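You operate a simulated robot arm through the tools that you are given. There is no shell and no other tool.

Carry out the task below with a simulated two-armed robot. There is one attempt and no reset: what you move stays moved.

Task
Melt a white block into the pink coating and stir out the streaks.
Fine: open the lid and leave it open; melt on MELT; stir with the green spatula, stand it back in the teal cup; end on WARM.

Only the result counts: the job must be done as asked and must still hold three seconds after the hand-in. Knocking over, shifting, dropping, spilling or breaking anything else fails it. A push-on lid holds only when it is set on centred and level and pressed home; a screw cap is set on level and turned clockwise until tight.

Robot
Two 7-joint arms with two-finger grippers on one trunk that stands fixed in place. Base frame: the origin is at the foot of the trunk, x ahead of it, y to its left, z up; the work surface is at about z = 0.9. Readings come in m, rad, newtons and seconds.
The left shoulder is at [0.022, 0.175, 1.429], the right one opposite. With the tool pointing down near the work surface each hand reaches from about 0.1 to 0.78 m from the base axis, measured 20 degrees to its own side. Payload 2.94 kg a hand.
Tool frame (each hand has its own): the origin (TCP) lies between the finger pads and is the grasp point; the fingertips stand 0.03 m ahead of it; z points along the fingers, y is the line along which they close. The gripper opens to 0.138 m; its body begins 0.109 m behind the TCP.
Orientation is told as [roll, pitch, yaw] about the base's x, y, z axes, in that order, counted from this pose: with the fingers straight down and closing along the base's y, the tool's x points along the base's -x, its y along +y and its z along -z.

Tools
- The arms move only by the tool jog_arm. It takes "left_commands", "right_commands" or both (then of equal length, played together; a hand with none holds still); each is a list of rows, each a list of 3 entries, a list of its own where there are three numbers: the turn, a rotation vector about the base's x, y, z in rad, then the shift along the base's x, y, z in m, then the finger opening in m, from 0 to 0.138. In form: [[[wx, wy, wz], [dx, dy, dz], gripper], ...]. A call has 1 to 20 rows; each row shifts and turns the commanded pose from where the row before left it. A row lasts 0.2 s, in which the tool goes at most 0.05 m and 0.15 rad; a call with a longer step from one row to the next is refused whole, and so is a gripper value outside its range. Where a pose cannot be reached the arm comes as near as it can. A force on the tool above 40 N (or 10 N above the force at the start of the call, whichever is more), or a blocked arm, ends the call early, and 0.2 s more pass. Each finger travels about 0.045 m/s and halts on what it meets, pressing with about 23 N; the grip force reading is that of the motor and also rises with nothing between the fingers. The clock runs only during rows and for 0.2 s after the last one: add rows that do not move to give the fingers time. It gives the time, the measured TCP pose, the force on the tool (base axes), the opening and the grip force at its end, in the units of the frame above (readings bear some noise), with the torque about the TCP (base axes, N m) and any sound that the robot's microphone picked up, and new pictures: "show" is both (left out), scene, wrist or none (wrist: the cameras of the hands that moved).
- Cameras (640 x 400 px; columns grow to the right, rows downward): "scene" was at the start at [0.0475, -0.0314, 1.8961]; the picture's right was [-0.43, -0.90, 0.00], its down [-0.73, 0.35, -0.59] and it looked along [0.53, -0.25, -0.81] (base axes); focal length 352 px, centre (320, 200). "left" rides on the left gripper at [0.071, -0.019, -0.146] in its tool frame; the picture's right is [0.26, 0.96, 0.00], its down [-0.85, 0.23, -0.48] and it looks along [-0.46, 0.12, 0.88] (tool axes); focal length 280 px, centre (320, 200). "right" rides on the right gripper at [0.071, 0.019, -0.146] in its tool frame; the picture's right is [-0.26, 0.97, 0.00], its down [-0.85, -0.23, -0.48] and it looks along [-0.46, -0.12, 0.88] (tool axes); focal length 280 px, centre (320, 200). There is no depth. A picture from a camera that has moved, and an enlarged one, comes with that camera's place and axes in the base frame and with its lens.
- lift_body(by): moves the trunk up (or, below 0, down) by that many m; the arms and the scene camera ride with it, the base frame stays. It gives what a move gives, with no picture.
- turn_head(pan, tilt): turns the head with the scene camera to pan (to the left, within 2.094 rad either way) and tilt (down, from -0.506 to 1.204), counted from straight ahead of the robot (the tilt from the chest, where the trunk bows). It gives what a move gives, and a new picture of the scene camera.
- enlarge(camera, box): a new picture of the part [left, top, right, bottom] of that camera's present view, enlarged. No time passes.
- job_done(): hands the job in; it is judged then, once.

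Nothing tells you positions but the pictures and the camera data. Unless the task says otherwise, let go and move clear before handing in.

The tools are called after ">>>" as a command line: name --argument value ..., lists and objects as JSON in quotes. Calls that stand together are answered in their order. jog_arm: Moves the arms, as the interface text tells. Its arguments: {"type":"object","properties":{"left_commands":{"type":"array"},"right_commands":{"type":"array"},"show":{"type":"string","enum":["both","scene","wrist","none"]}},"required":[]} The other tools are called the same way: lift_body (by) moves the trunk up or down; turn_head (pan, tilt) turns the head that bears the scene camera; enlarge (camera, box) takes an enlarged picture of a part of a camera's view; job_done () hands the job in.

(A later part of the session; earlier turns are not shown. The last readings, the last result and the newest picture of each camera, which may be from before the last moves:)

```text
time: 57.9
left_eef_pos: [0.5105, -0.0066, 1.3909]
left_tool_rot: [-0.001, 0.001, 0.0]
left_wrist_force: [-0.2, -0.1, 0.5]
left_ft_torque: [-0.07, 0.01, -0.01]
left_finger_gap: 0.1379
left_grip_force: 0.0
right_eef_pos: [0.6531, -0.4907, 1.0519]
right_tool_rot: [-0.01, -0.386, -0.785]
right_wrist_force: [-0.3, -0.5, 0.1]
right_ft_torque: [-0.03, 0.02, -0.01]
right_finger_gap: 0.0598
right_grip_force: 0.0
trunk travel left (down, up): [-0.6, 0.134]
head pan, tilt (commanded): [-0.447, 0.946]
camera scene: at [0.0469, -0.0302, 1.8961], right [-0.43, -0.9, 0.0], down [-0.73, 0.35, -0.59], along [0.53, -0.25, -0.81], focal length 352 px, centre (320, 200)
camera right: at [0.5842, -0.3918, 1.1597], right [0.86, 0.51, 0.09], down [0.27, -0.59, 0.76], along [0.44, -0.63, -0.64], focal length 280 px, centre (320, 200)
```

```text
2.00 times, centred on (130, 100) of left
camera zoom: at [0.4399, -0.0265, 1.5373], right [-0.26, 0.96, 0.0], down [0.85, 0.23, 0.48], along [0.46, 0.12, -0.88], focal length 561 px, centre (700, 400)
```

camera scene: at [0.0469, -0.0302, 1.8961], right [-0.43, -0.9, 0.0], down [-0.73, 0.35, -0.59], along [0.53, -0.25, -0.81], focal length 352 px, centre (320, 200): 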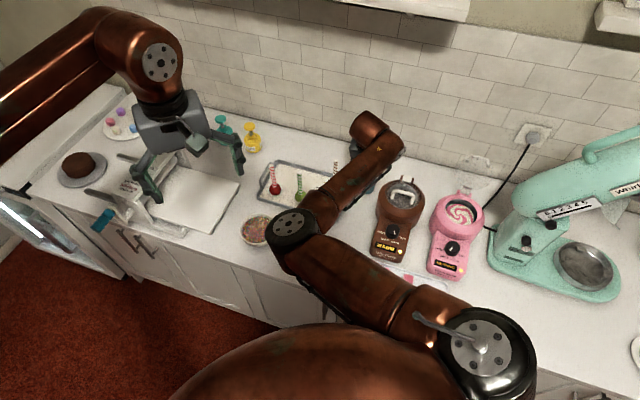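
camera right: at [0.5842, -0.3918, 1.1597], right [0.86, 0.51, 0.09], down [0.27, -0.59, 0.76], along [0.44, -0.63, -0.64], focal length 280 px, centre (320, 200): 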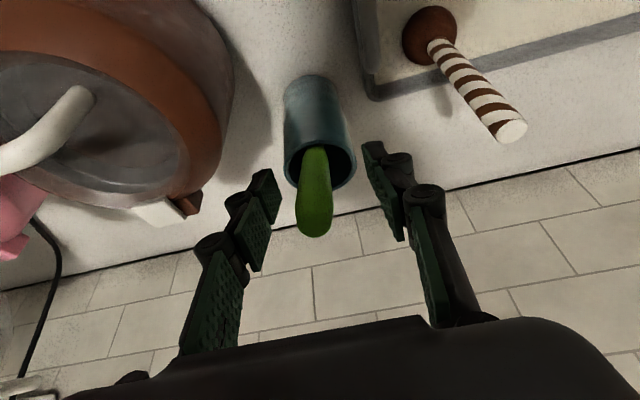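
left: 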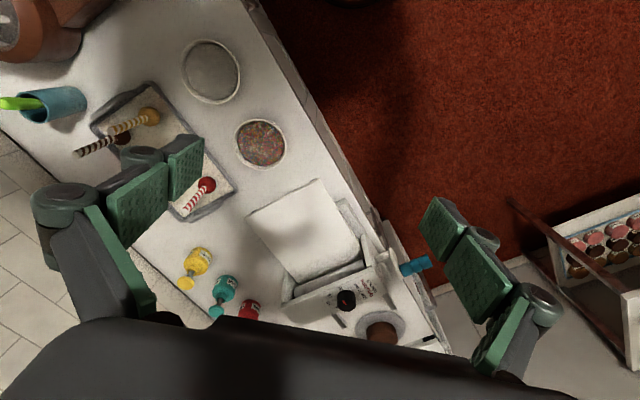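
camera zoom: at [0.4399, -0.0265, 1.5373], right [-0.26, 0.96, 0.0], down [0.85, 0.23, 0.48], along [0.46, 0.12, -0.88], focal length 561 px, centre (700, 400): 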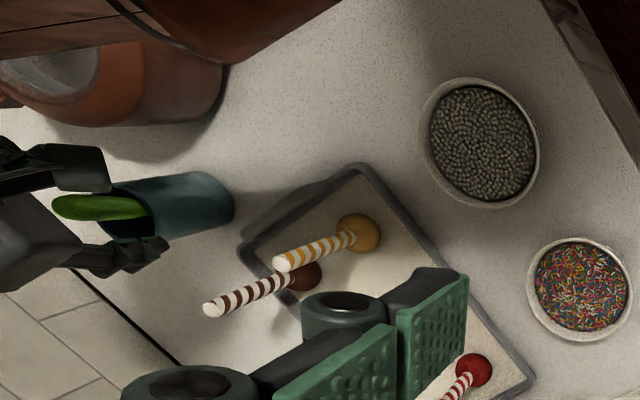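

>>> jog_arm --right_commands '[[[0, 0, 0], [-0.0025, -0.0015, 0], 0.06], [[0, 0, 0], [0, 0, 0], 0.045], [[0, 0, 0], [0, 0, 0], 0.03], [[0, 0, 0], [0, 0, 0], 0.015], [[0, 0, 0], [0, 0, 0], 0.005], [[0, 0, 0], [0, 0, 0], 0.005]]' --show "wrist"

>>> enlarge --camera "right" --box '[200, 60, 460, 260]'

>>> enlarge --camera "left" --box '[0, 0, 260, 200]'

```text
time: 59.3
left_eef_pos: [0.5095, -0.0086, 1.391]
left_tool_rot: [0.001, 0.002, -0.001]
left_wrist_force: [-0.3, -0.4, -0.3]
left_ft_torque: [0.01, -0.03, 0.0]
left_finger_gap: 0.138
left_grip_force: 0.2
right_eef_pos: [0.6513, -0.4926, 1.0514]
right_tool_rot: [-0.009, -0.382, -0.784]
right_wrist_force: [-0.5, 0.3, -1.2]
right_ft_torque: [-0.02, -0.04, -0.01]
right_finger_gap: 0.0177
right_grip_force: 22.6
trunk travel left (down, up): [-0.6, 0.134]
head pan, tilt (commanded): [-0.447, 0.946]
camera right: at [0.5819, -0.3941, 1.1594], right [0.86, 0.51, 0.09], down [0.27, -0.59, 0.76], along [0.44, -0.63, -0.64], focal length 280 px, centre (320, 200)
```

right: 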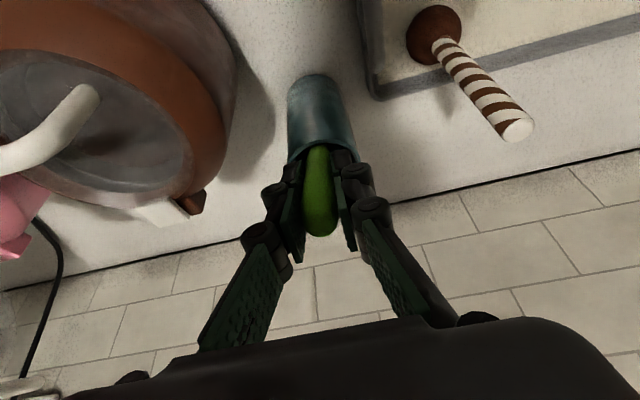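

```text
2.00 times, centred on (330, 160) of right
camera zoom: at [0.5819, -0.3941, 1.1594], right [0.86, 0.51, 0.09], down [0.27, -0.59, 0.76], along [0.44, -0.63, -0.64], focal length 561 px, centre (300, 280)
```

zoom: 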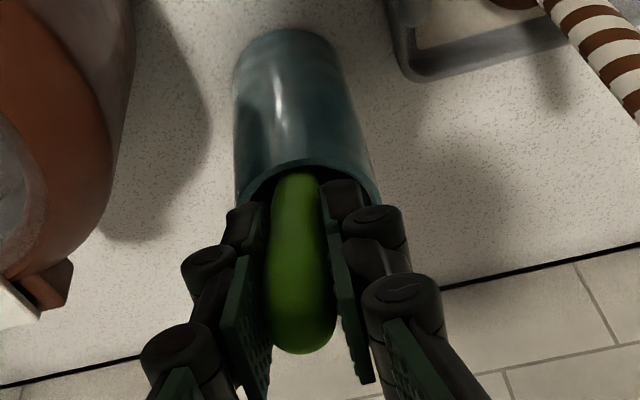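

```text
2.00 times, centred on (130, 100) of left
camera zoom: at [0.4405, -0.0273, 1.5371], right [-0.26, 0.96, 0.0], down [0.85, 0.23, 0.48], along [0.46, 0.12, -0.88], focal length 561 px, centre (700, 400)
```

zoom: 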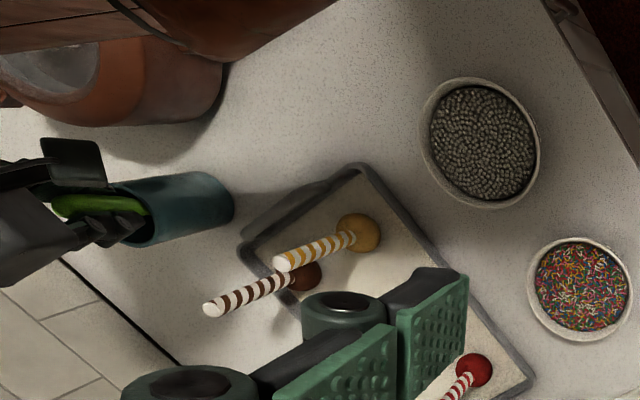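

The handle is gripped (gap 0.018) and the cup is undisturbed. I'll draw it out along its own axis, easing it toward the cup's centre.

>>> jog_arm --right_commands '[[[0, 0, 0], [-0.004, 0.004, 0.0145], 0.005], [[0, 0, 0], [-0.0052, 0.0053, 0.0186], 0.005], [[0, 0, 0], [-0.004, 0.004, 0.02], 0.005], [[0, 0, 0], [-0.004, 0.004, 0.02], 0.005]]' --show "both"

>>> enlarge --camera "right" --box '[200, 60, 460, 260]'

>>> enlarge --camera "left" --box '[0, 0, 260, 200]'

```text
time: 60.3
left_eef_pos: [0.5097, -0.0071, 1.3921]
left_tool_rot: [0.002, -0.001, -0.001]
left_wrist_force: [-0.7, 0.6, 0.0]
left_ft_torque: [0.0, -0.02, 0.0]
left_finger_gap: 0.1378
left_grip_force: 0.1
right_eef_pos: [0.632, -0.4752, 1.1256]
right_tool_rot: [-0.009, -0.386, -0.786]
right_wrist_force: [0.9, -0.3, 0.9]
right_ft_torque: [-0.08, -0.11, -0.01]
right_finger_gap: 0.0178
right_grip_force: 23.5
trunk travel left (down, up): [-0.6, 0.134]
head pan, tilt (commanded): [-0.447, 0.946]
camera scene: at [0.047, -0.0303, 1.8961], right [-0.43, -0.9, 0.0], down [-0.73, 0.35, -0.59], along [0.53, -0.25, -0.81], focal length 352 px, centre (320, 200)
camera right: at [0.5636, -0.3763, 1.2333], right [0.86, 0.51, 0.09], down [0.27, -0.59, 0.76], along [0.44, -0.63, -0.64], focal length 280 px, centre (320, 200)
```

scene: 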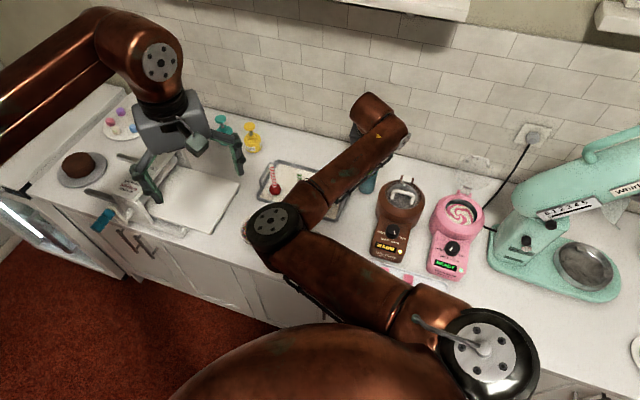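
right: 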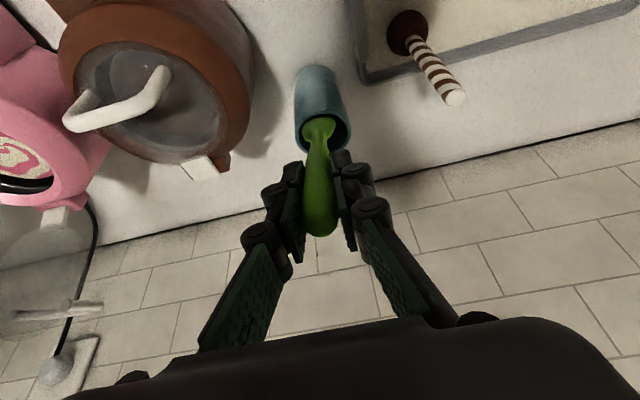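

```text
2.00 times, centred on (330, 160) of right
camera zoom: at [0.5636, -0.3763, 1.2333], right [0.86, 0.51, 0.09], down [0.27, -0.59, 0.76], along [0.44, -0.63, -0.64], focal length 561 px, centre (300, 280)
```

zoom: 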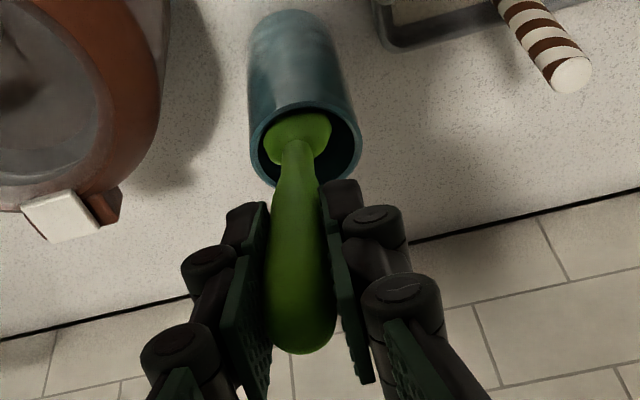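

```text
2.00 times, centred on (130, 100) of left
camera zoom: at [0.44, -0.0265, 1.5373], right [-0.26, 0.96, 0.0], down [0.85, 0.23, 0.48], along [0.46, 0.12, -0.88], focal length 561 px, centre (700, 400)
```

zoom: 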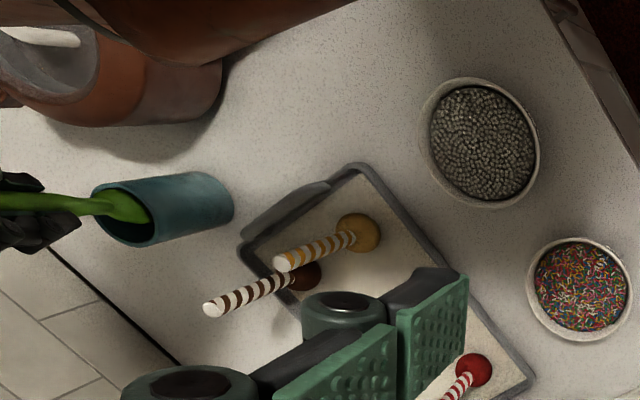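

It's coming out cleanly, blade flat side towards me. I'll draw it fully clear and up.

>>> jog_arm --right_commands '[[[0, 0, 0], [-0.0045, 0.0045, 0.022], 0.005], [[0, 0, 0], [-0.0065, 0.0066, 0.0233], 0.005], [[0, 0, 0], [-0.0065, 0.0066, 0.0233], 0.005], [[0, 0, 0], [-0.0065, 0.0066, 0.0233], 0.005], [[0, 0, 0], [-0.0065, 0.0066, 0.0233], 0.005], [[0, 0, 0], [0, 0, 0.02], 0.005], [[0, 0, 0], [0, 0, 0], 0.005]]' --show "both"

>>> enlarge --camera "right" --box '[200, 60, 460, 260]'

>>> enlarge --camera "scene" --box '[340, 130, 500, 280]'

>>> enlarge --camera "left" --box '[0, 0, 260, 200]'

```text
time: 61.9
left_eef_pos: [0.5117, -0.0073, 1.3912]
left_tool_rot: [0.001, 0.002, 0.0]
left_wrist_force: [0.7, -0.4, 0.2]
left_ft_torque: [0.01, 0.0, 0.05]
left_finger_gap: 0.1378
left_grip_force: 0.1
right_eef_pos: [0.6016, -0.4444, 1.2607]
right_tool_rot: [-0.007, -0.383, -0.785]
right_wrist_force: [-0.1, 0.3, -1.0]
right_ft_torque: [-0.01, 0.06, -0.01]
right_finger_gap: 0.0177
right_grip_force: 22.9
trunk travel left (down, up): [-0.6, 0.134]
head pan, tilt (commanded): [-0.447, 0.946]
camera scene: at [0.0475, -0.031, 1.8961], right [-0.43, -0.9, 0.0], down [-0.73, 0.35, -0.59], along [0.53, -0.25, -0.81], focal length 352 px, centre (320, 200)
camera right: at [0.5324, -0.3457, 1.3688], right [0.86, 0.51, 0.09], down [0.27, -0.59, 0.76], along [0.44, -0.63, -0.64], focal length 280 px, centre (320, 200)
```

scene: 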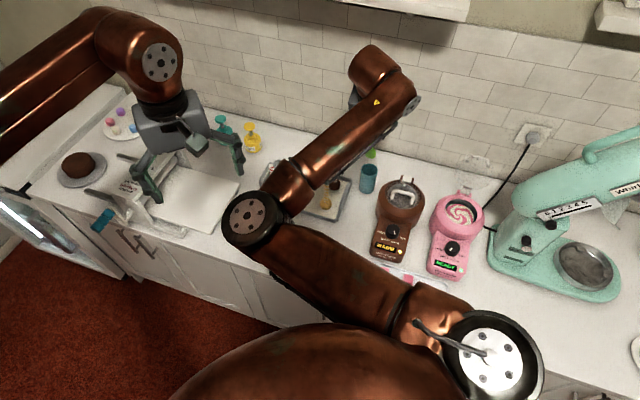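
right: 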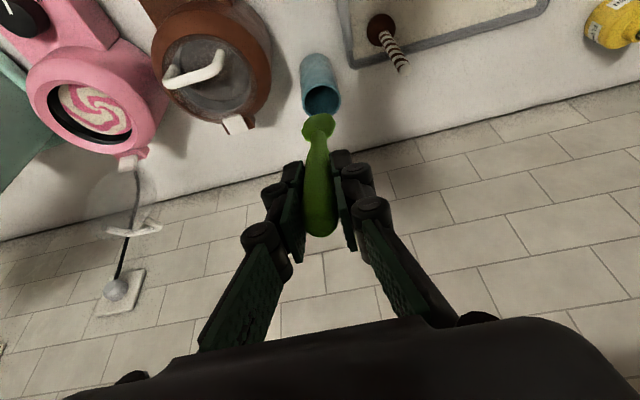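

```text
2.00 times, centred on (330, 160) of right
camera zoom: at [0.5324, -0.3457, 1.3688], right [0.86, 0.51, 0.09], down [0.27, -0.59, 0.76], along [0.44, -0.63, -0.64], focal length 561 px, centre (300, 280)
```

zoom: 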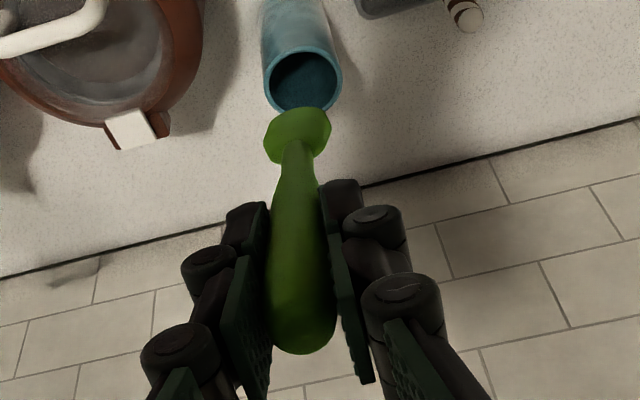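

```text
2.67 times, centred on (420, 205) of scene
camera zoom: at [0.0475, -0.031, 1.8961], right [-0.43, -0.9, 0.0], down [-0.73, 0.35, -0.59], along [0.53, -0.25, -0.81], focal length 938 px, centre (53, 187)
```

zoom: 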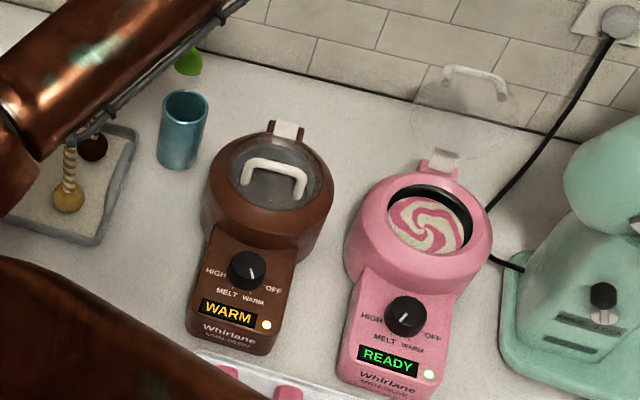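

```text
2.00 times, centred on (130, 100) of left
camera zoom: at [0.4404, -0.0271, 1.5371], right [-0.26, 0.96, 0.0], down [0.85, 0.23, 0.48], along [0.46, 0.12, -0.88], focal length 561 px, centre (700, 400)
```

zoom: 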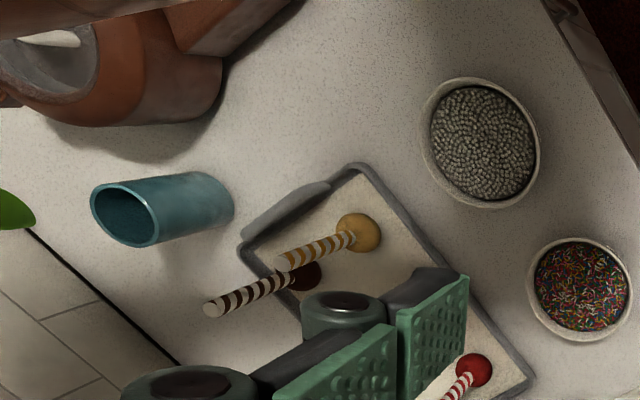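

The pink display now reads READY, the spatula is free and the cup stands as before. Its blade tip lies about 16 cm ahead of the grip; I'll straighten the hand and carry it over the pot, well above everything.

>>> jog_arm --right_commands '[[[0.0902, 0.0884, 0], [-0.015, -0.02, 0.02], 0.005], [[0.0902, 0.0884, 0], [-0.0249, -0.0314, 0], 0.005], [[0.0902, 0.0884, 0], [-0.0249, -0.0314, 0], 0.005], [[0, 0, 0], [-0.0249, -0.0314, 0], 0.005], [[0, 0, 0], [-0.0249, -0.0314, 0], 0.005], [[0, 0, 0], [-0.0249, -0.0314, 0], 0.005], [[0, 0, 0], [-0.0249, -0.0314, 0], 0.005], [[0, 0, 0], [-0.0249, -0.0314, 0], 0.005], [[0, 0, 0], [0, 0, 0], 0.005]]' --show "both"

>>> enlarge --camera "right" --box '[200, 20, 460, 220]'

>>> enlarge --camera "scene" --box '[400, 130, 520, 280]'

```text
time: 63.9
left_eef_pos: [0.5102, -0.0067, 1.3914]
left_tool_rot: [0.001, 0.003, 0.001]
left_wrist_force: [0.7, 1.0, -0.3]
left_ft_torque: [-0.02, 0.04, 0.02]
left_finger_gap: 0.138
left_grip_force: 0.1
right_eef_pos: [0.4144, -0.6837, 1.2777]
right_tool_rot: [-0.006, -0.008, -0.785]
right_wrist_force: [0.5, 0.1, -0.1]
right_ft_torque: [-0.01, -0.01, -0.04]
right_finger_gap: 0.018
right_grip_force: 23.0
trunk travel left (down, up): [-0.6, 0.134]
head pan, tilt (commanded): [-0.447, 0.946]
camera scene: at [0.0484, -0.0306, 1.896], right [-0.43, -0.9, 0.0], down [-0.73, 0.35, -0.59], along [0.53, -0.25, -0.81], focal length 352 px, centre (320, 200)
camera right: at [0.3793, -0.6197, 1.4229], right [0.87, 0.5, 0.0], down [0.44, -0.76, 0.48], along [0.24, -0.42, -0.88], focal length 280 px, centre (320, 200)
```

scene: 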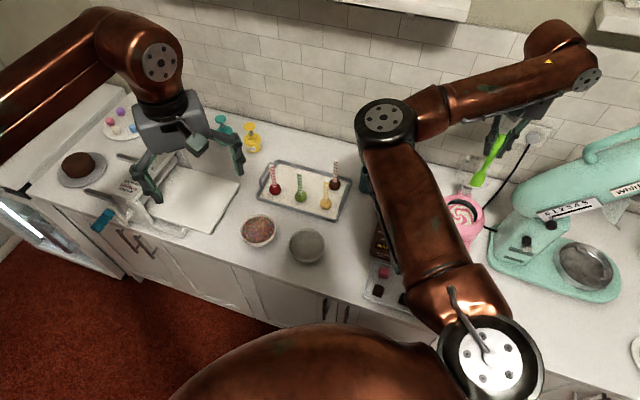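
right: 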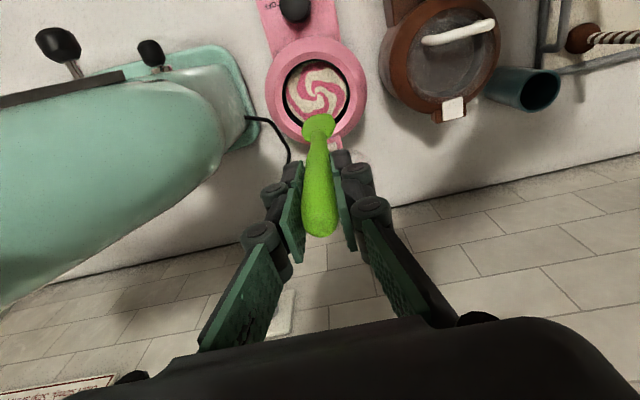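

```text
2.00 times, centred on (330, 120) of right
camera zoom: at [0.3793, -0.6197, 1.4229], right [0.87, 0.5, 0.0], down [0.44, -0.76, 0.48], along [0.24, -0.42, -0.88], focal length 561 px, centre (300, 360)
```

zoom: 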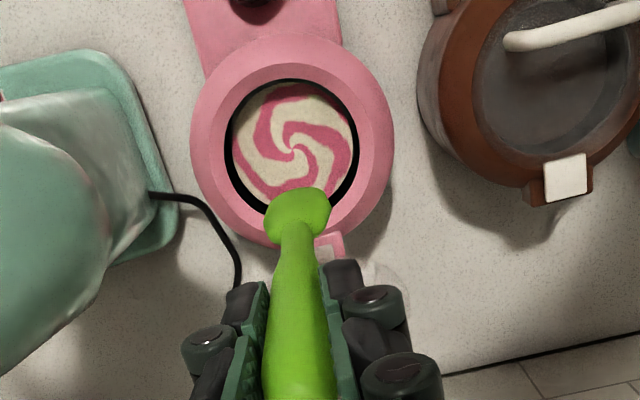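

```text
2.67 times, centred on (460, 205) of scene
camera zoom: at [0.0484, -0.0306, 1.896], right [-0.43, -0.9, 0.0], down [-0.73, 0.35, -0.59], along [0.53, -0.25, -0.81], focal length 938 px, centre (-53, 187)
```

zoom: 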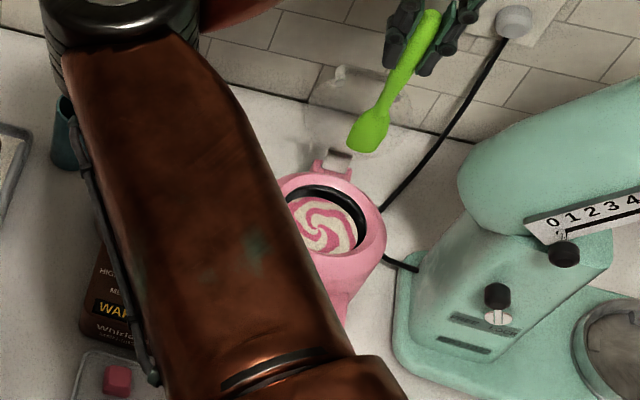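

The blade tip is about 0.143 m below the grip and right over the pot centre. I'll lower it into the coating step by step, watching the force.

>>> jog_arm --right_commands '[[[0, 0, 0], [0, -0.001, -0.035], 0.005], [[0, 0, 0], [0, -0.001, -0.035], 0.005], [[0, 0, 0], [0, 0, -0.035], 0.005], [[0, 0, 0], [0, 0, -0.03], 0.005], [[0, 0, 0], [0, 0, -0.02], 0.005], [[0, 0, 0], [0, 0, 0], 0.005]]' --show "wrist"

>>> enlarge --camera "right" --box '[200, 20, 460, 220]'

>>> enlarge --camera "scene" --box '[420, 130, 520, 255]'

```text
time: 65.3
left_eef_pos: [0.5108, -0.0072, 1.3905]
left_tool_rot: [0.001, 0.0, -0.001]
left_wrist_force: [-0.7, -0.2, 0.2]
left_ft_torque: [0.0, -0.04, -0.01]
left_finger_gap: 0.138
left_grip_force: 0.1
right_eef_pos: [0.4146, -0.6864, 1.1251]
right_tool_rot: [-0.003, -0.005, -0.787]
right_wrist_force: [0.6, 0.0, -0.5]
right_ft_torque: [0.02, 0.03, -0.05]
right_finger_gap: 0.0177
right_grip_force: 23.1
trunk travel left (down, up): [-0.6, 0.134]
head pan, tilt (commanded): [-0.447, 0.946]
camera right: at [0.3792, -0.622, 1.2698], right [0.87, 0.5, 0.0], down [0.44, -0.76, 0.48], along [0.24, -0.42, -0.88], focal length 280 px, centre (320, 200)
```

right: 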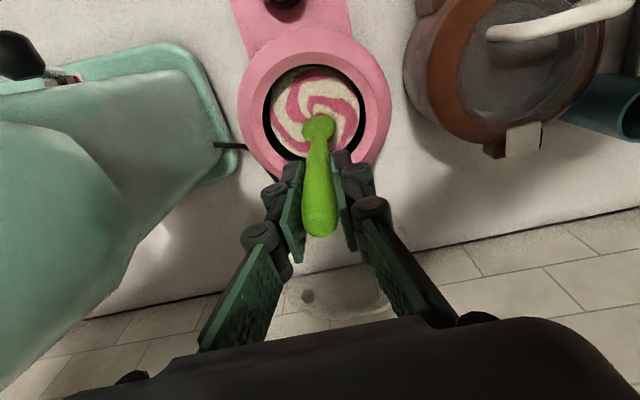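

```text
2.00 times, centred on (330, 120) of right
camera zoom: at [0.3792, -0.622, 1.2698], right [0.87, 0.5, 0.0], down [0.44, -0.76, 0.48], along [0.24, -0.42, -0.88], focal length 561 px, centre (300, 360)
```

zoom: 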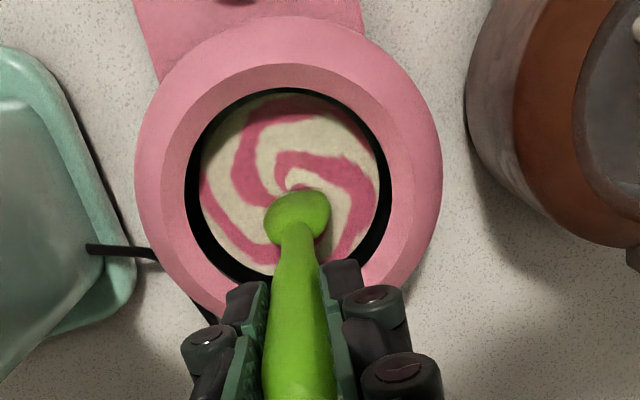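

```text
3.20 times, centred on (470, 192) of scene
camera zoom: at [0.0473, -0.0314, 1.8961], right [-0.43, -0.9, 0.0], down [-0.73, 0.35, -0.59], along [0.53, -0.25, -0.81], focal length 1125 px, centre (-160, 224)
```

zoom: 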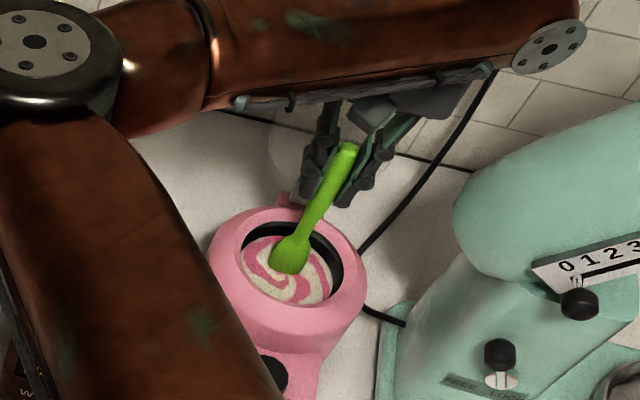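

>>> jog_arm --right_commands '[[[0, 0, 0], [0, 0, -0.01], 0.005], [[0, 0, 0], [0, 0, -0.01], 0.005], [[0, 0, 0], [0, 0, 0], 0.005]]' --show "wrist"

>>> enlarge --camera "right" --box '[200, 20, 460, 220]'

>>> enlarge --camera "scene" --box '[420, 130, 520, 255]'

```text
time: 66.1
left_eef_pos: [0.5101, -0.0079, 1.3921]
left_tool_rot: [-0.001, -0.001, 0.001]
left_wrist_force: [0.6, 0.1, -0.2]
left_ft_torque: [0.0, 0.01, 0.02]
left_finger_gap: 0.1379
left_grip_force: 0.1
right_eef_pos: [0.4131, -0.6864, 1.1054]
right_tool_rot: [-0.003, -0.006, -0.786]
right_wrist_force: [-0.2, -0.4, 0.3]
right_ft_torque: [-0.02, -0.04, -0.01]
right_finger_gap: 0.018
right_grip_force: 22.7
trunk travel left (down, up): [-0.6, 0.134]
head pan, tilt (commanded): [-0.447, 0.946]
camera right: at [0.3794, -0.6222, 1.2503], right [0.87, 0.5, 0.0], down [0.44, -0.76, 0.48], along [0.24, -0.42, -0.88], focal length 280 px, centre (320, 200)
```

right: 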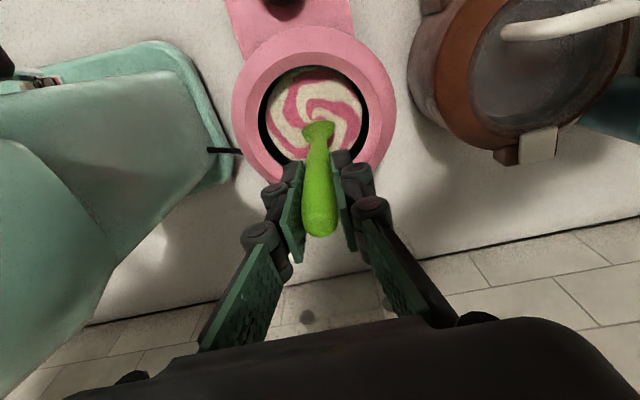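

```text
2.00 times, centred on (330, 120) of right
camera zoom: at [0.3794, -0.6222, 1.2503], right [0.87, 0.5, 0.0], down [0.44, -0.76, 0.48], along [0.24, -0.42, -0.88], focal length 561 px, centre (300, 360)
```

zoom: 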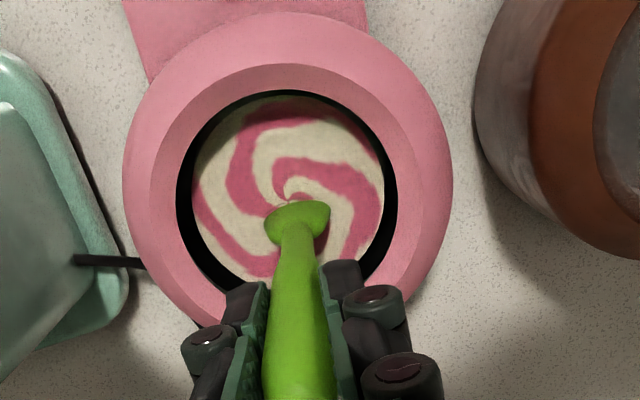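

```text
3.20 times, centred on (470, 192) of scene
camera zoom: at [0.0474, -0.0316, 1.8961], right [-0.43, -0.9, 0.0], down [-0.73, 0.35, -0.59], along [0.53, -0.25, -0.81], focal length 1125 px, centre (-160, 224)
```

zoom: 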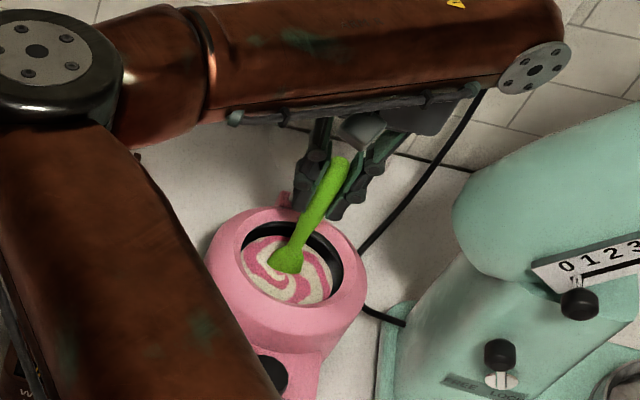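

The blade is dipping into the coating. I'll sink it a little more and stir one slow circle of 2 cm radius, checking forces.

>>> jog_arm --right_commands '[[[0, 0, 0], [0.001, 0, -0.008], 0.005], [[0, 0, 0], [0.007, 0.007, 0], 0.005], [[0, 0, 0], [0.007, 0.007, 0], 0.005], [[0, 0, 0], [-0.011, 0.0056, 0], 0.005], [[0, 0, 0], [-0.0122, -0.0019, 0], 0.005], [[0, 0, 0], [-0.0087, -0.0087, 0], 0.005], [[0, 0, 0], [-0.0019, -0.0122, 0], 0.005], [[0, 0, 0], [0.0056, -0.011, 0], 0.005], [[0, 0, 0], [0.011, -0.0056, 0], 0.005], [[0, 0, 0], [0.0122, 0.0019, 0], 0.005], [[0, 0, 0], [0.0087, 0.0087, 0], 0.005], [[0, 0, 0], [0.0019, 0.0122, 0], 0.005], [[0, 0, 0], [-0.0056, 0.011, 0], 0.005]]' --show "wrist"

>>> enlarge --camera "right" --box '[200, 20, 460, 220]'

>>> enlarge --camera "scene" --box '[420, 130, 520, 255]'

```text
time: 68.9
left_eef_pos: [0.5098, -0.0073, 1.3914]
left_tool_rot: [-0.001, -0.001, 0.001]
left_wrist_force: [0.3, -0.3, -0.1]
left_ft_torque: [0.0, 0.01, -0.01]
left_finger_gap: 0.138
left_grip_force: 0.1
right_eef_pos: [0.4265, -0.6713, 1.0965]
right_tool_rot: [-0.005, -0.005, -0.786]
right_wrist_force: [0.0, -0.7, -0.9]
right_ft_torque: [-0.02, 0.01, 0.0]
right_finger_gap: 0.0178
right_grip_force: 22.8
trunk travel left (down, up): [-0.6, 0.134]
head pan, tilt (commanded): [-0.447, 0.946]
camera right: at [0.3928, -0.6072, 1.2416], right [0.87, 0.5, 0.0], down [0.44, -0.76, 0.48], along [0.24, -0.42, -0.88], focal length 280 px, centre (320, 200)
```

right: 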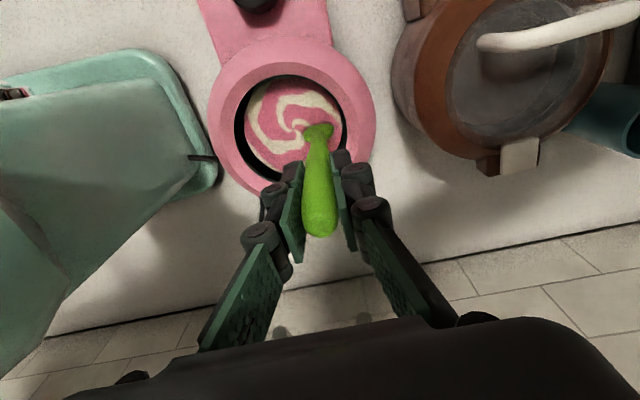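

```text
2.00 times, centred on (330, 120) of right
camera zoom: at [0.3928, -0.6072, 1.2416], right [0.87, 0.5, 0.0], down [0.44, -0.76, 0.48], along [0.24, -0.42, -0.88], focal length 561 px, centre (300, 360)
```

zoom: 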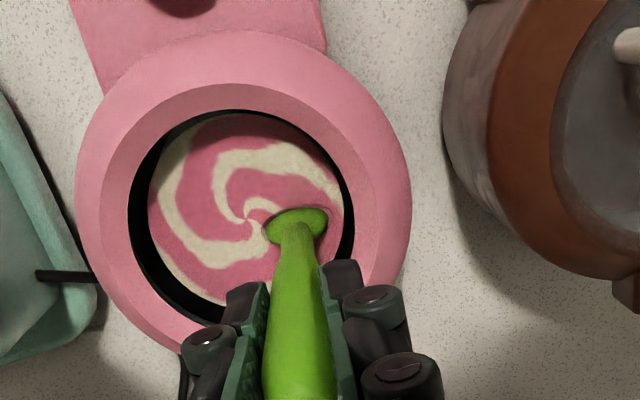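

```text
3.20 times, centred on (470, 192) of scene
camera zoom: at [0.0473, -0.0307, 1.8961], right [-0.43, -0.9, 0.0], down [-0.73, 0.35, -0.59], along [0.53, -0.25, -0.81], focal length 1125 px, centre (-160, 224)
```

zoom: 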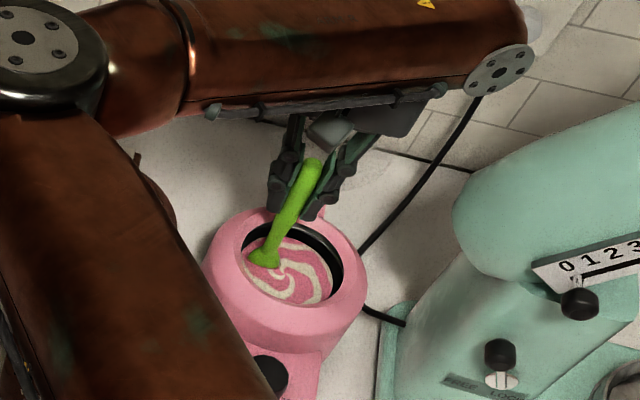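

One circle has thinned the white streaks, with no contact forces. I'll keep stirring.

>>> jog_arm --right_commands '[[[0, 0, 0], [-0.011, 0.0056, 0], 0.005], [[0, 0, 0], [-0.0122, -0.0019, 0], 0.005], [[0, 0, 0], [-0.0087, -0.0087, 0], 0.005], [[0, 0, 0], [-0.0019, -0.0122, 0], 0.005], [[0, 0, 0], [0.0056, -0.011, 0], 0.005], [[0, 0, 0], [0.011, -0.0056, 0], 0.005], [[0, 0, 0], [0.0122, 0.0019, 0], 0.005], [[0, 0, 0], [0.0087, 0.0087, 0], 0.005], [[0, 0, 0], [0.0019, 0.0122, 0], 0.005], [[0, 0, 0], [-0.0056, 0.011, 0], 0.005], [[0, 0, 0], [-0.011, 0.0056, 0], 0.005], [[0, 0, 0], [-0.0122, -0.0019, 0], 0.005], [[0, 0, 0], [-0.0087, -0.0087, 0], 0.005], [[0, 0, 0], [-0.0019, -0.0122, 0], 0.005], [[0, 0, 0], [0.0056, -0.011, 0], 0.005], [[0, 0, 0], [0.011, -0.0056, 0], 0.005], [[0, 0, 0], [0.0122, 0.0019, 0], 0.005], [[0, 0, 0], [0.0087, 0.0087, 0], 0.005], [[0, 0, 0], [0.0019, 0.0122, 0], 0.005], [[0, 0, 0], [-0.0056, 0.011, 0], 0.005]]' --show "wrist"

>>> enlarge --camera "right" --box '[200, 20, 460, 220]'

>>> enlarge --camera "scene" --box '[420, 130, 520, 255]'

```text
time: 73.1
left_eef_pos: [0.5104, -0.0077, 1.3916]
left_tool_rot: [-0.002, 0.001, 0.0]
left_wrist_force: [0.0, 0.8, -0.1]
left_ft_torque: [-0.01, -0.05, -0.01]
left_finger_gap: 0.138
left_grip_force: 0.1
right_eef_pos: [0.4262, -0.6719, 1.0961]
right_tool_rot: [-0.005, -0.005, -0.785]
right_wrist_force: [0.2, 0.1, -0.2]
right_ft_torque: [-0.02, 0.0, -0.01]
right_finger_gap: 0.0178
right_grip_force: 23.0
trunk travel left (down, up): [-0.6, 0.134]
head pan, tilt (commanded): [-0.447, 0.946]
camera right: at [0.3921, -0.6076, 1.2412], right [0.87, 0.5, 0.0], down [0.44, -0.76, 0.48], along [0.24, -0.42, -0.88], focal length 280 px, centre (320, 200)
```

right: 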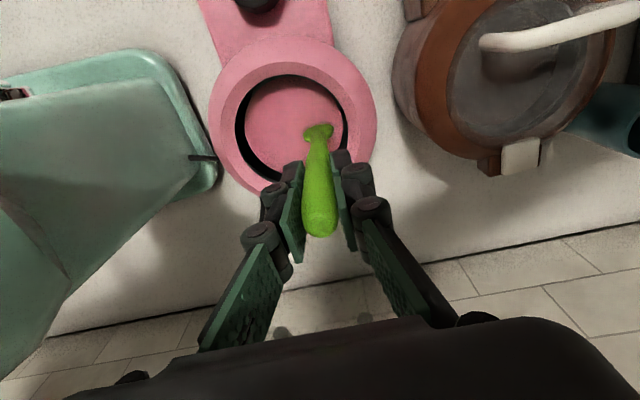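

```text
2.00 times, centred on (330, 120) of right
camera zoom: at [0.3921, -0.6076, 1.2412], right [0.87, 0.5, 0.0], down [0.44, -0.76, 0.48], along [0.24, -0.42, -0.88], focal length 561 px, centre (300, 360)
```

zoom: 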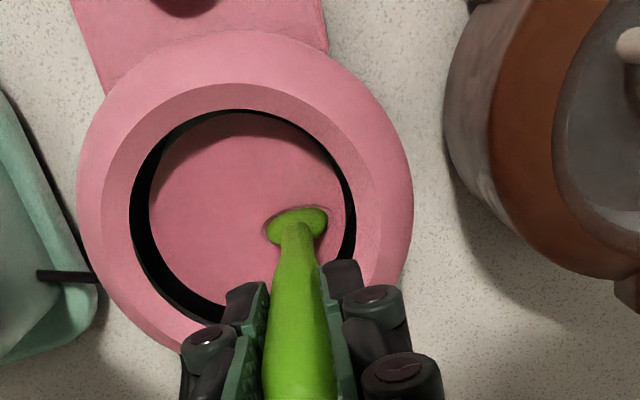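

```text
3.20 times, centred on (470, 192) of scene
camera zoom: at [0.0472, -0.031, 1.8961], right [-0.43, -0.9, 0.0], down [-0.73, 0.35, -0.59], along [0.53, -0.25, -0.81], focal length 1125 px, centre (-160, 224)
```

zoom: 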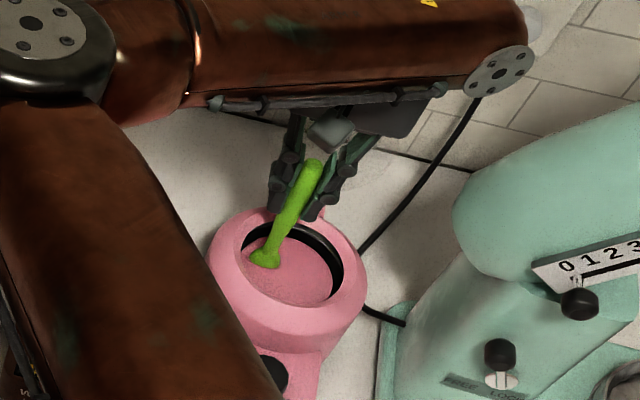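

The streaks are gone and the coating is an even lighter pink. One more circle to be sure, then back to the centre and lift out, pausing over the pot to let it drip.

>>> jog_arm --right_commands '[[[0, 0, 0], [-0.011, 0.0056, 0], 0.005], [[0, 0, 0], [-0.0122, -0.0019, 0], 0.005], [[0, 0, 0], [-0.0087, -0.0087, 0], 0.005], [[0, 0, 0], [-0.0019, -0.0122, 0], 0.005], [[0, 0, 0], [0.0056, -0.011, 0], 0.005], [[0, 0, 0], [0.011, -0.0056, 0], 0.005], [[0, 0, 0], [0.0122, 0.0019, 0], 0.005], [[0, 0, 0], [0.0087, 0.0087, 0], 0.005], [[0, 0, 0], [0.0019, 0.0122, 0], 0.005], [[0, 0, 0], [-0.0056, 0.011, 0], 0.005], [[0, 0, 0], [-0.007, -0.007, 0], 0.005], [[0, 0, 0], [-0.007, -0.007, 0], 0.005], [[0, 0, 0], [0, 0, 0.015], 0.005], [[0, 0, 0], [0, 0, 0.015], 0.005], [[0, 0, 0], [0, 0, 0.01], 0.005], [[0, 0, 0], [0, 0, 0], 0.005], [[0, 0, 0], [0, 0, 0], 0.005], [[0, 0, 0], [0, 0, 0], 0.005], [[0, 0, 0], [0, 0, 0], 0.005], [[0, 0, 0], [0, 0, 0], 0.005]]' --show "wrist"

>>> enlarge --camera "right" --box '[200, 20, 460, 220]'

>>> enlarge --camera "scene" --box '[420, 130, 520, 255]'

```text
time: 77.3
left_eef_pos: [0.5105, -0.009, 1.3907]
left_tool_rot: [0.0, 0.002, -0.001]
left_wrist_force: [-0.8, -0.4, 0.7]
left_ft_torque: [-0.05, -0.01, 0.0]
left_finger_gap: 0.138
left_grip_force: 0.0
right_eef_pos: [0.4131, -0.687, 1.1353]
right_tool_rot: [-0.002, -0.004, -0.786]
right_wrist_force: [-0.3, -0.4, -0.6]
right_ft_torque: [0.01, -0.02, -0.01]
right_finger_gap: 0.0179
right_grip_force: 23.1
trunk travel left (down, up): [-0.6, 0.134]
head pan, tilt (commanded): [-0.447, 0.946]
camera right: at [0.3791, -0.6233, 1.281], right [0.87, 0.5, 0.0], down [0.44, -0.76, 0.48], along [0.24, -0.42, -0.88], focal length 280 px, centre (320, 200)
```

right: 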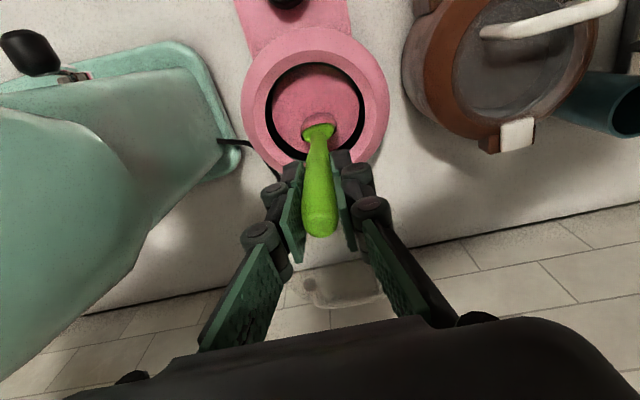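

```text
2.00 times, centred on (330, 120) of right
camera zoom: at [0.3791, -0.6233, 1.281], right [0.87, 0.5, 0.0], down [0.44, -0.76, 0.48], along [0.24, -0.42, -0.88], focal length 561 px, centre (300, 360)
```

zoom: 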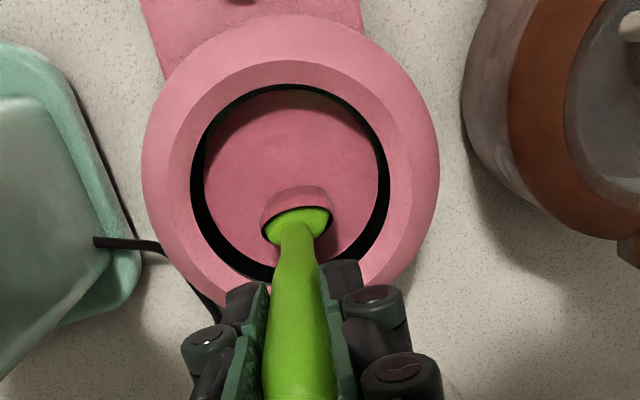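

```text
3.20 times, centred on (470, 192) of scene
camera zoom: at [0.0475, -0.0317, 1.8961], right [-0.43, -0.9, 0.0], down [-0.73, 0.35, -0.59], along [0.53, -0.25, -0.81], focal length 1125 px, centre (-160, 224)
```

zoom: 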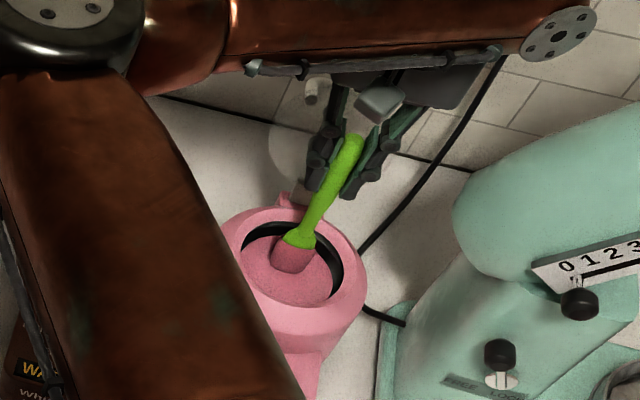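

The coating is uniform and the blade carries a film of it. I'll let it drip a moment longer, then lift high and retrace the path back to the cup.

>>> jog_arm --right_commands '[[[0, 0, 0], [0, 0, 0], 0.005], [[0, 0, 0], [0, 0, 0], 0.005], [[0, 0, 0], [0, 0, 0], 0.005], [[0, 0, 0], [0, 0, 0], 0.005], [[0, 0, 0], [0, 0, 0], 0.005], [[0, 0, 0], [0, 0, 0], 0.005], [[0, 0, 0], [0, 0, 0.03], 0.005], [[0, 0, 0], [0, 0, 0.04], 0.005], [[0, 0, 0], [0, 0, 0.04], 0.005], [[0, 0, 0], [0, 0, 0.035], 0.005], [[0, 0, 0], [0.0249, 0.0314, 0], 0.005], [[0, 0, 0], [0.0249, 0.0314, 0], 0.005], [[0, 0, 0], [0.0249, 0.0314, 0], 0.005], [[0, 0, 0], [0.0249, 0.0314, 0], 0.005], [[0, 0, 0], [0.0249, 0.0314, 0], 0.005], [[0, 0, 0], [0.0249, 0.0314, 0], 0.005], [[-0.0902, -0.0884, 0], [0.0249, 0.0314, 0], 0.005], [[-0.0902, -0.0884, 0], [0.0142, 0.0228, 0], 0.005], [[-0.0902, -0.0884, 0], [0, 0, 0], 0.005], [[0, 0, 0], [0, 0, 0], 0.005]]' --show "both"

>>> enlarge --camera "right" --box '[200, 20, 460, 220]'

>>> enlarge --camera "scene" --box '[340, 130, 500, 280]'

>>> enlarge --camera "left" --box '[0, 0, 260, 200]'

```text
time: 81.5
left_eef_pos: [0.5108, -0.0073, 1.3917]
left_tool_rot: [0.0, 0.002, -0.001]
left_wrist_force: [0.3, -0.5, 0.2]
left_ft_torque: [0.0, 0.01, 0.02]
left_finger_gap: 0.1384
left_grip_force: 0.2
right_eef_pos: [0.6028, -0.442, 1.2824]
right_tool_rot: [-0.008, -0.386, -0.786]
right_wrist_force: [0.1, -0.7, -0.4]
right_ft_torque: [0.01, 0.05, 0.0]
right_finger_gap: 0.0178
right_grip_force: 22.9
trunk travel left (down, up): [-0.6, 0.134]
head pan, tilt (commanded): [-0.447, 0.946]
camera scene: at [0.0478, -0.0309, 1.8961], right [-0.43, -0.9, 0.0], down [-0.73, 0.35, -0.59], along [0.53, -0.25, -0.81], focal length 352 px, centre (320, 200)
camera right: at [0.5334, -0.3431, 1.3902], right [0.86, 0.51, 0.09], down [0.27, -0.59, 0.76], along [0.44, -0.63, -0.64], focal length 280 px, centre (320, 200)
```

scene: 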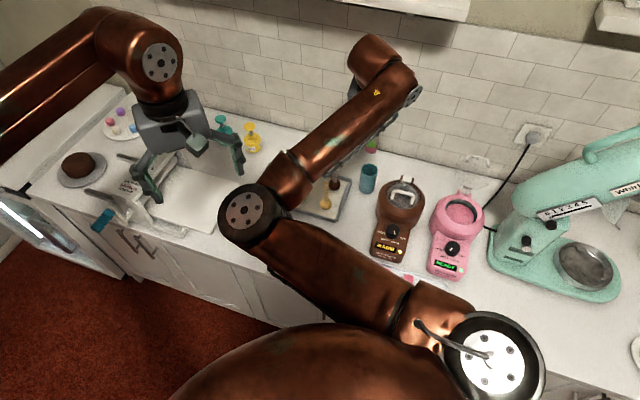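
right: 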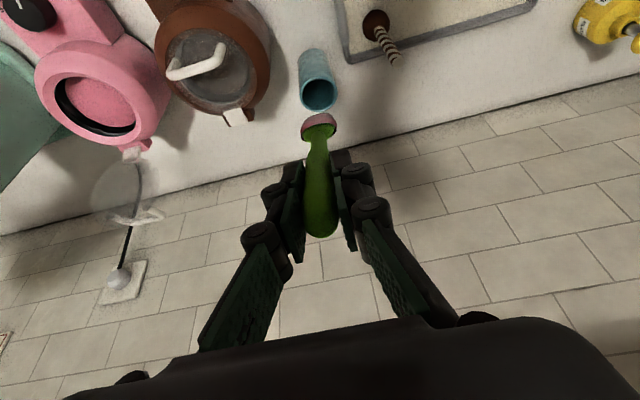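

```text
2.00 times, centred on (330, 120) of right
camera zoom: at [0.5334, -0.3431, 1.3902], right [0.86, 0.51, 0.09], down [0.27, -0.59, 0.76], along [0.44, -0.63, -0.64], focal length 561 px, centre (300, 360)
```

zoom: 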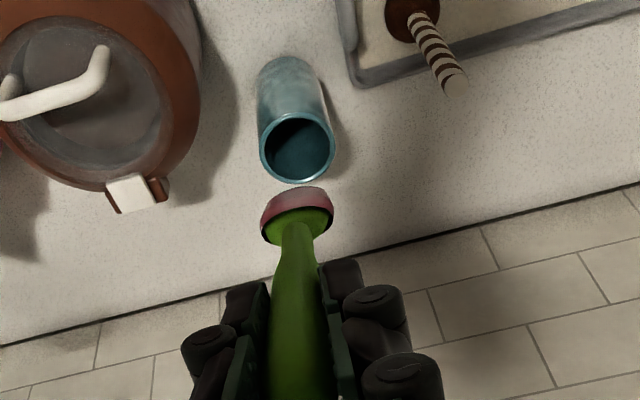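

```text
2.67 times, centred on (420, 205) of scene
camera zoom: at [0.0478, -0.0309, 1.8961], right [-0.43, -0.9, 0.0], down [-0.73, 0.35, -0.59], along [0.53, -0.25, -0.81], focal length 938 px, centre (53, 187)
```

zoom: 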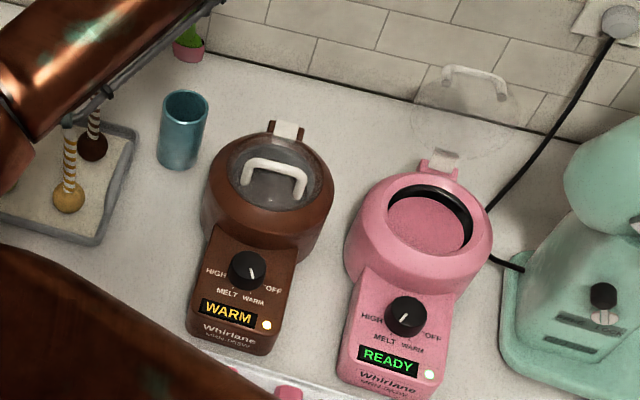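

```text
2.00 times, centred on (130, 100) of left
camera zoom: at [0.4406, -0.0271, 1.537], right [-0.26, 0.97, 0.0], down [0.85, 0.23, 0.47], along [0.46, 0.12, -0.88], focal length 561 px, centre (700, 400)
```

zoom: 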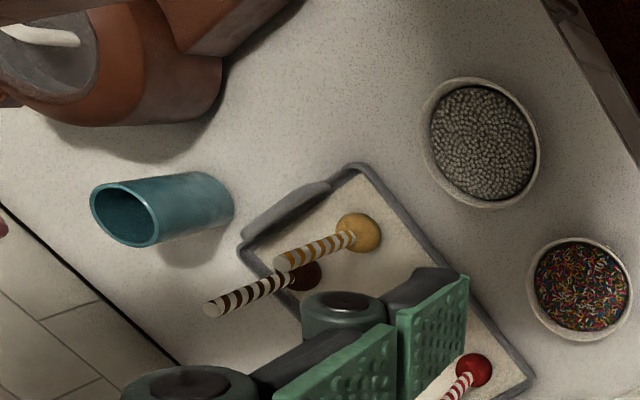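

The cup hasn't moved and nothing has dripped. I'll approach to just above the cup's mouth and check the alignment before inserting.

>>> jog_arm --right_commands '[[[0, 0, 0], [0.0081, -0.0086, -0.025], 0.005], [[0, 0, 0], [0.0081, -0.0086, -0.025], 0.005], [[0, 0, 0], [0.0081, -0.0086, -0.025], 0.005], [[0, 0, 0], [0.0081, -0.0087, -0.025], 0.005], [[0, 0, 0], [0, 0, 0], 0.005]]' --show "wrist"

>>> enlarge --camera "right" --box '[220, 40, 420, 200]'

>>> enlarge --camera "left" --box '[0, 40, 160, 160]'

>>> enlarge --camera "scene" --box '[330, 130, 430, 220]'

```text
time: 82.7
left_eef_pos: [0.5102, -0.0072, 1.3924]
left_tool_rot: [0.001, -0.002, -0.001]
left_wrist_force: [0.1, 0.6, -0.5]
left_ft_torque: [-0.05, -0.04, 0.01]
left_finger_gap: 0.1381
left_grip_force: 0.1
right_eef_pos: [0.6341, -0.4766, 1.1827]
right_tool_rot: [-0.008, -0.384, -0.787]
right_wrist_force: [0.8, -0.2, -0.4]
right_ft_torque: [0.0, -0.03, 0.02]
right_finger_gap: 0.0178
right_grip_force: 23.1
trunk travel left (down, up): [-0.6, 0.134]
head pan, tilt (commanded): [-0.447, 0.946]
camera right: at [0.565, -0.378, 1.2906], right [0.86, 0.51, 0.09], down [0.27, -0.59, 0.76], along [0.44, -0.63, -0.64], focal length 280 px, centre (320, 200)
```

right: 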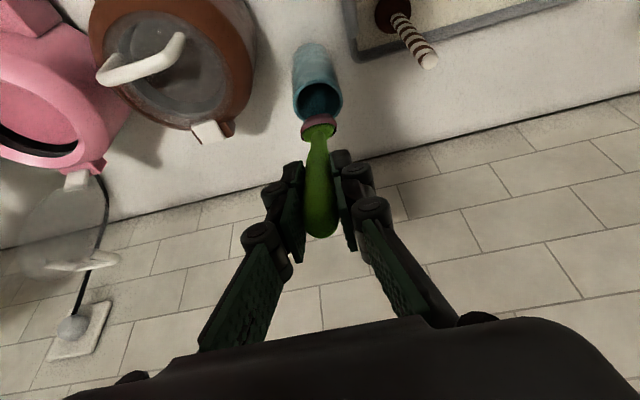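

```text
2.50 times, centred on (320, 120) of right
camera zoom: at [0.565, -0.378, 1.2906], right [0.86, 0.51, 0.09], down [0.27, -0.59, 0.76], along [0.44, -0.63, -0.64], focal length 701 px, centre (320, 400)
```

zoom: 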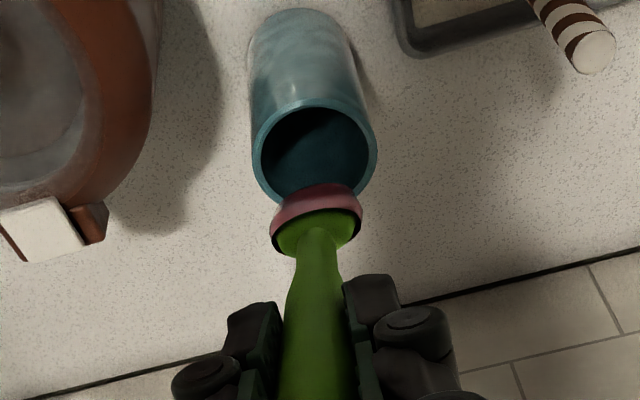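

```text
3.33 times, centred on (80, 100) of left
camera zoom: at [0.4398, -0.0266, 1.5374], right [-0.26, 0.97, 0.0], down [0.85, 0.23, 0.48], along [0.46, 0.12, -0.88], focal length 935 px, centre (1120, 533)
```

zoom: 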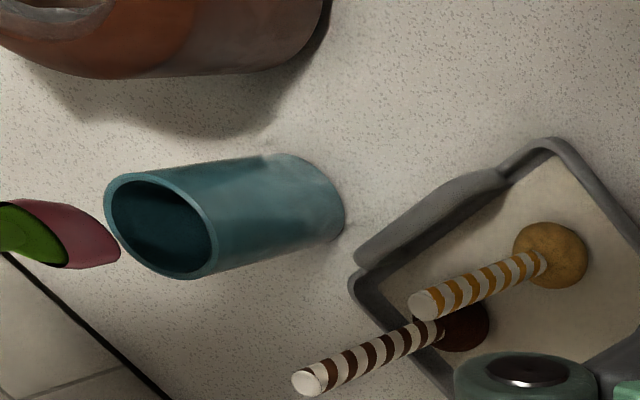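

```text
4.44 times, centred on (380, 175) of scene
camera zoom: at [0.0468, -0.0303, 1.8961], right [-0.43, -0.9, 0.0], down [-0.73, 0.35, -0.59], along [0.53, -0.25, -0.81], focal length 1563 px, centre (53, 311)
```

zoom: 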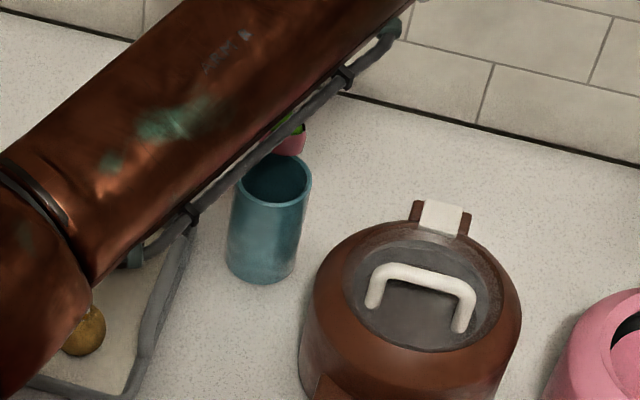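

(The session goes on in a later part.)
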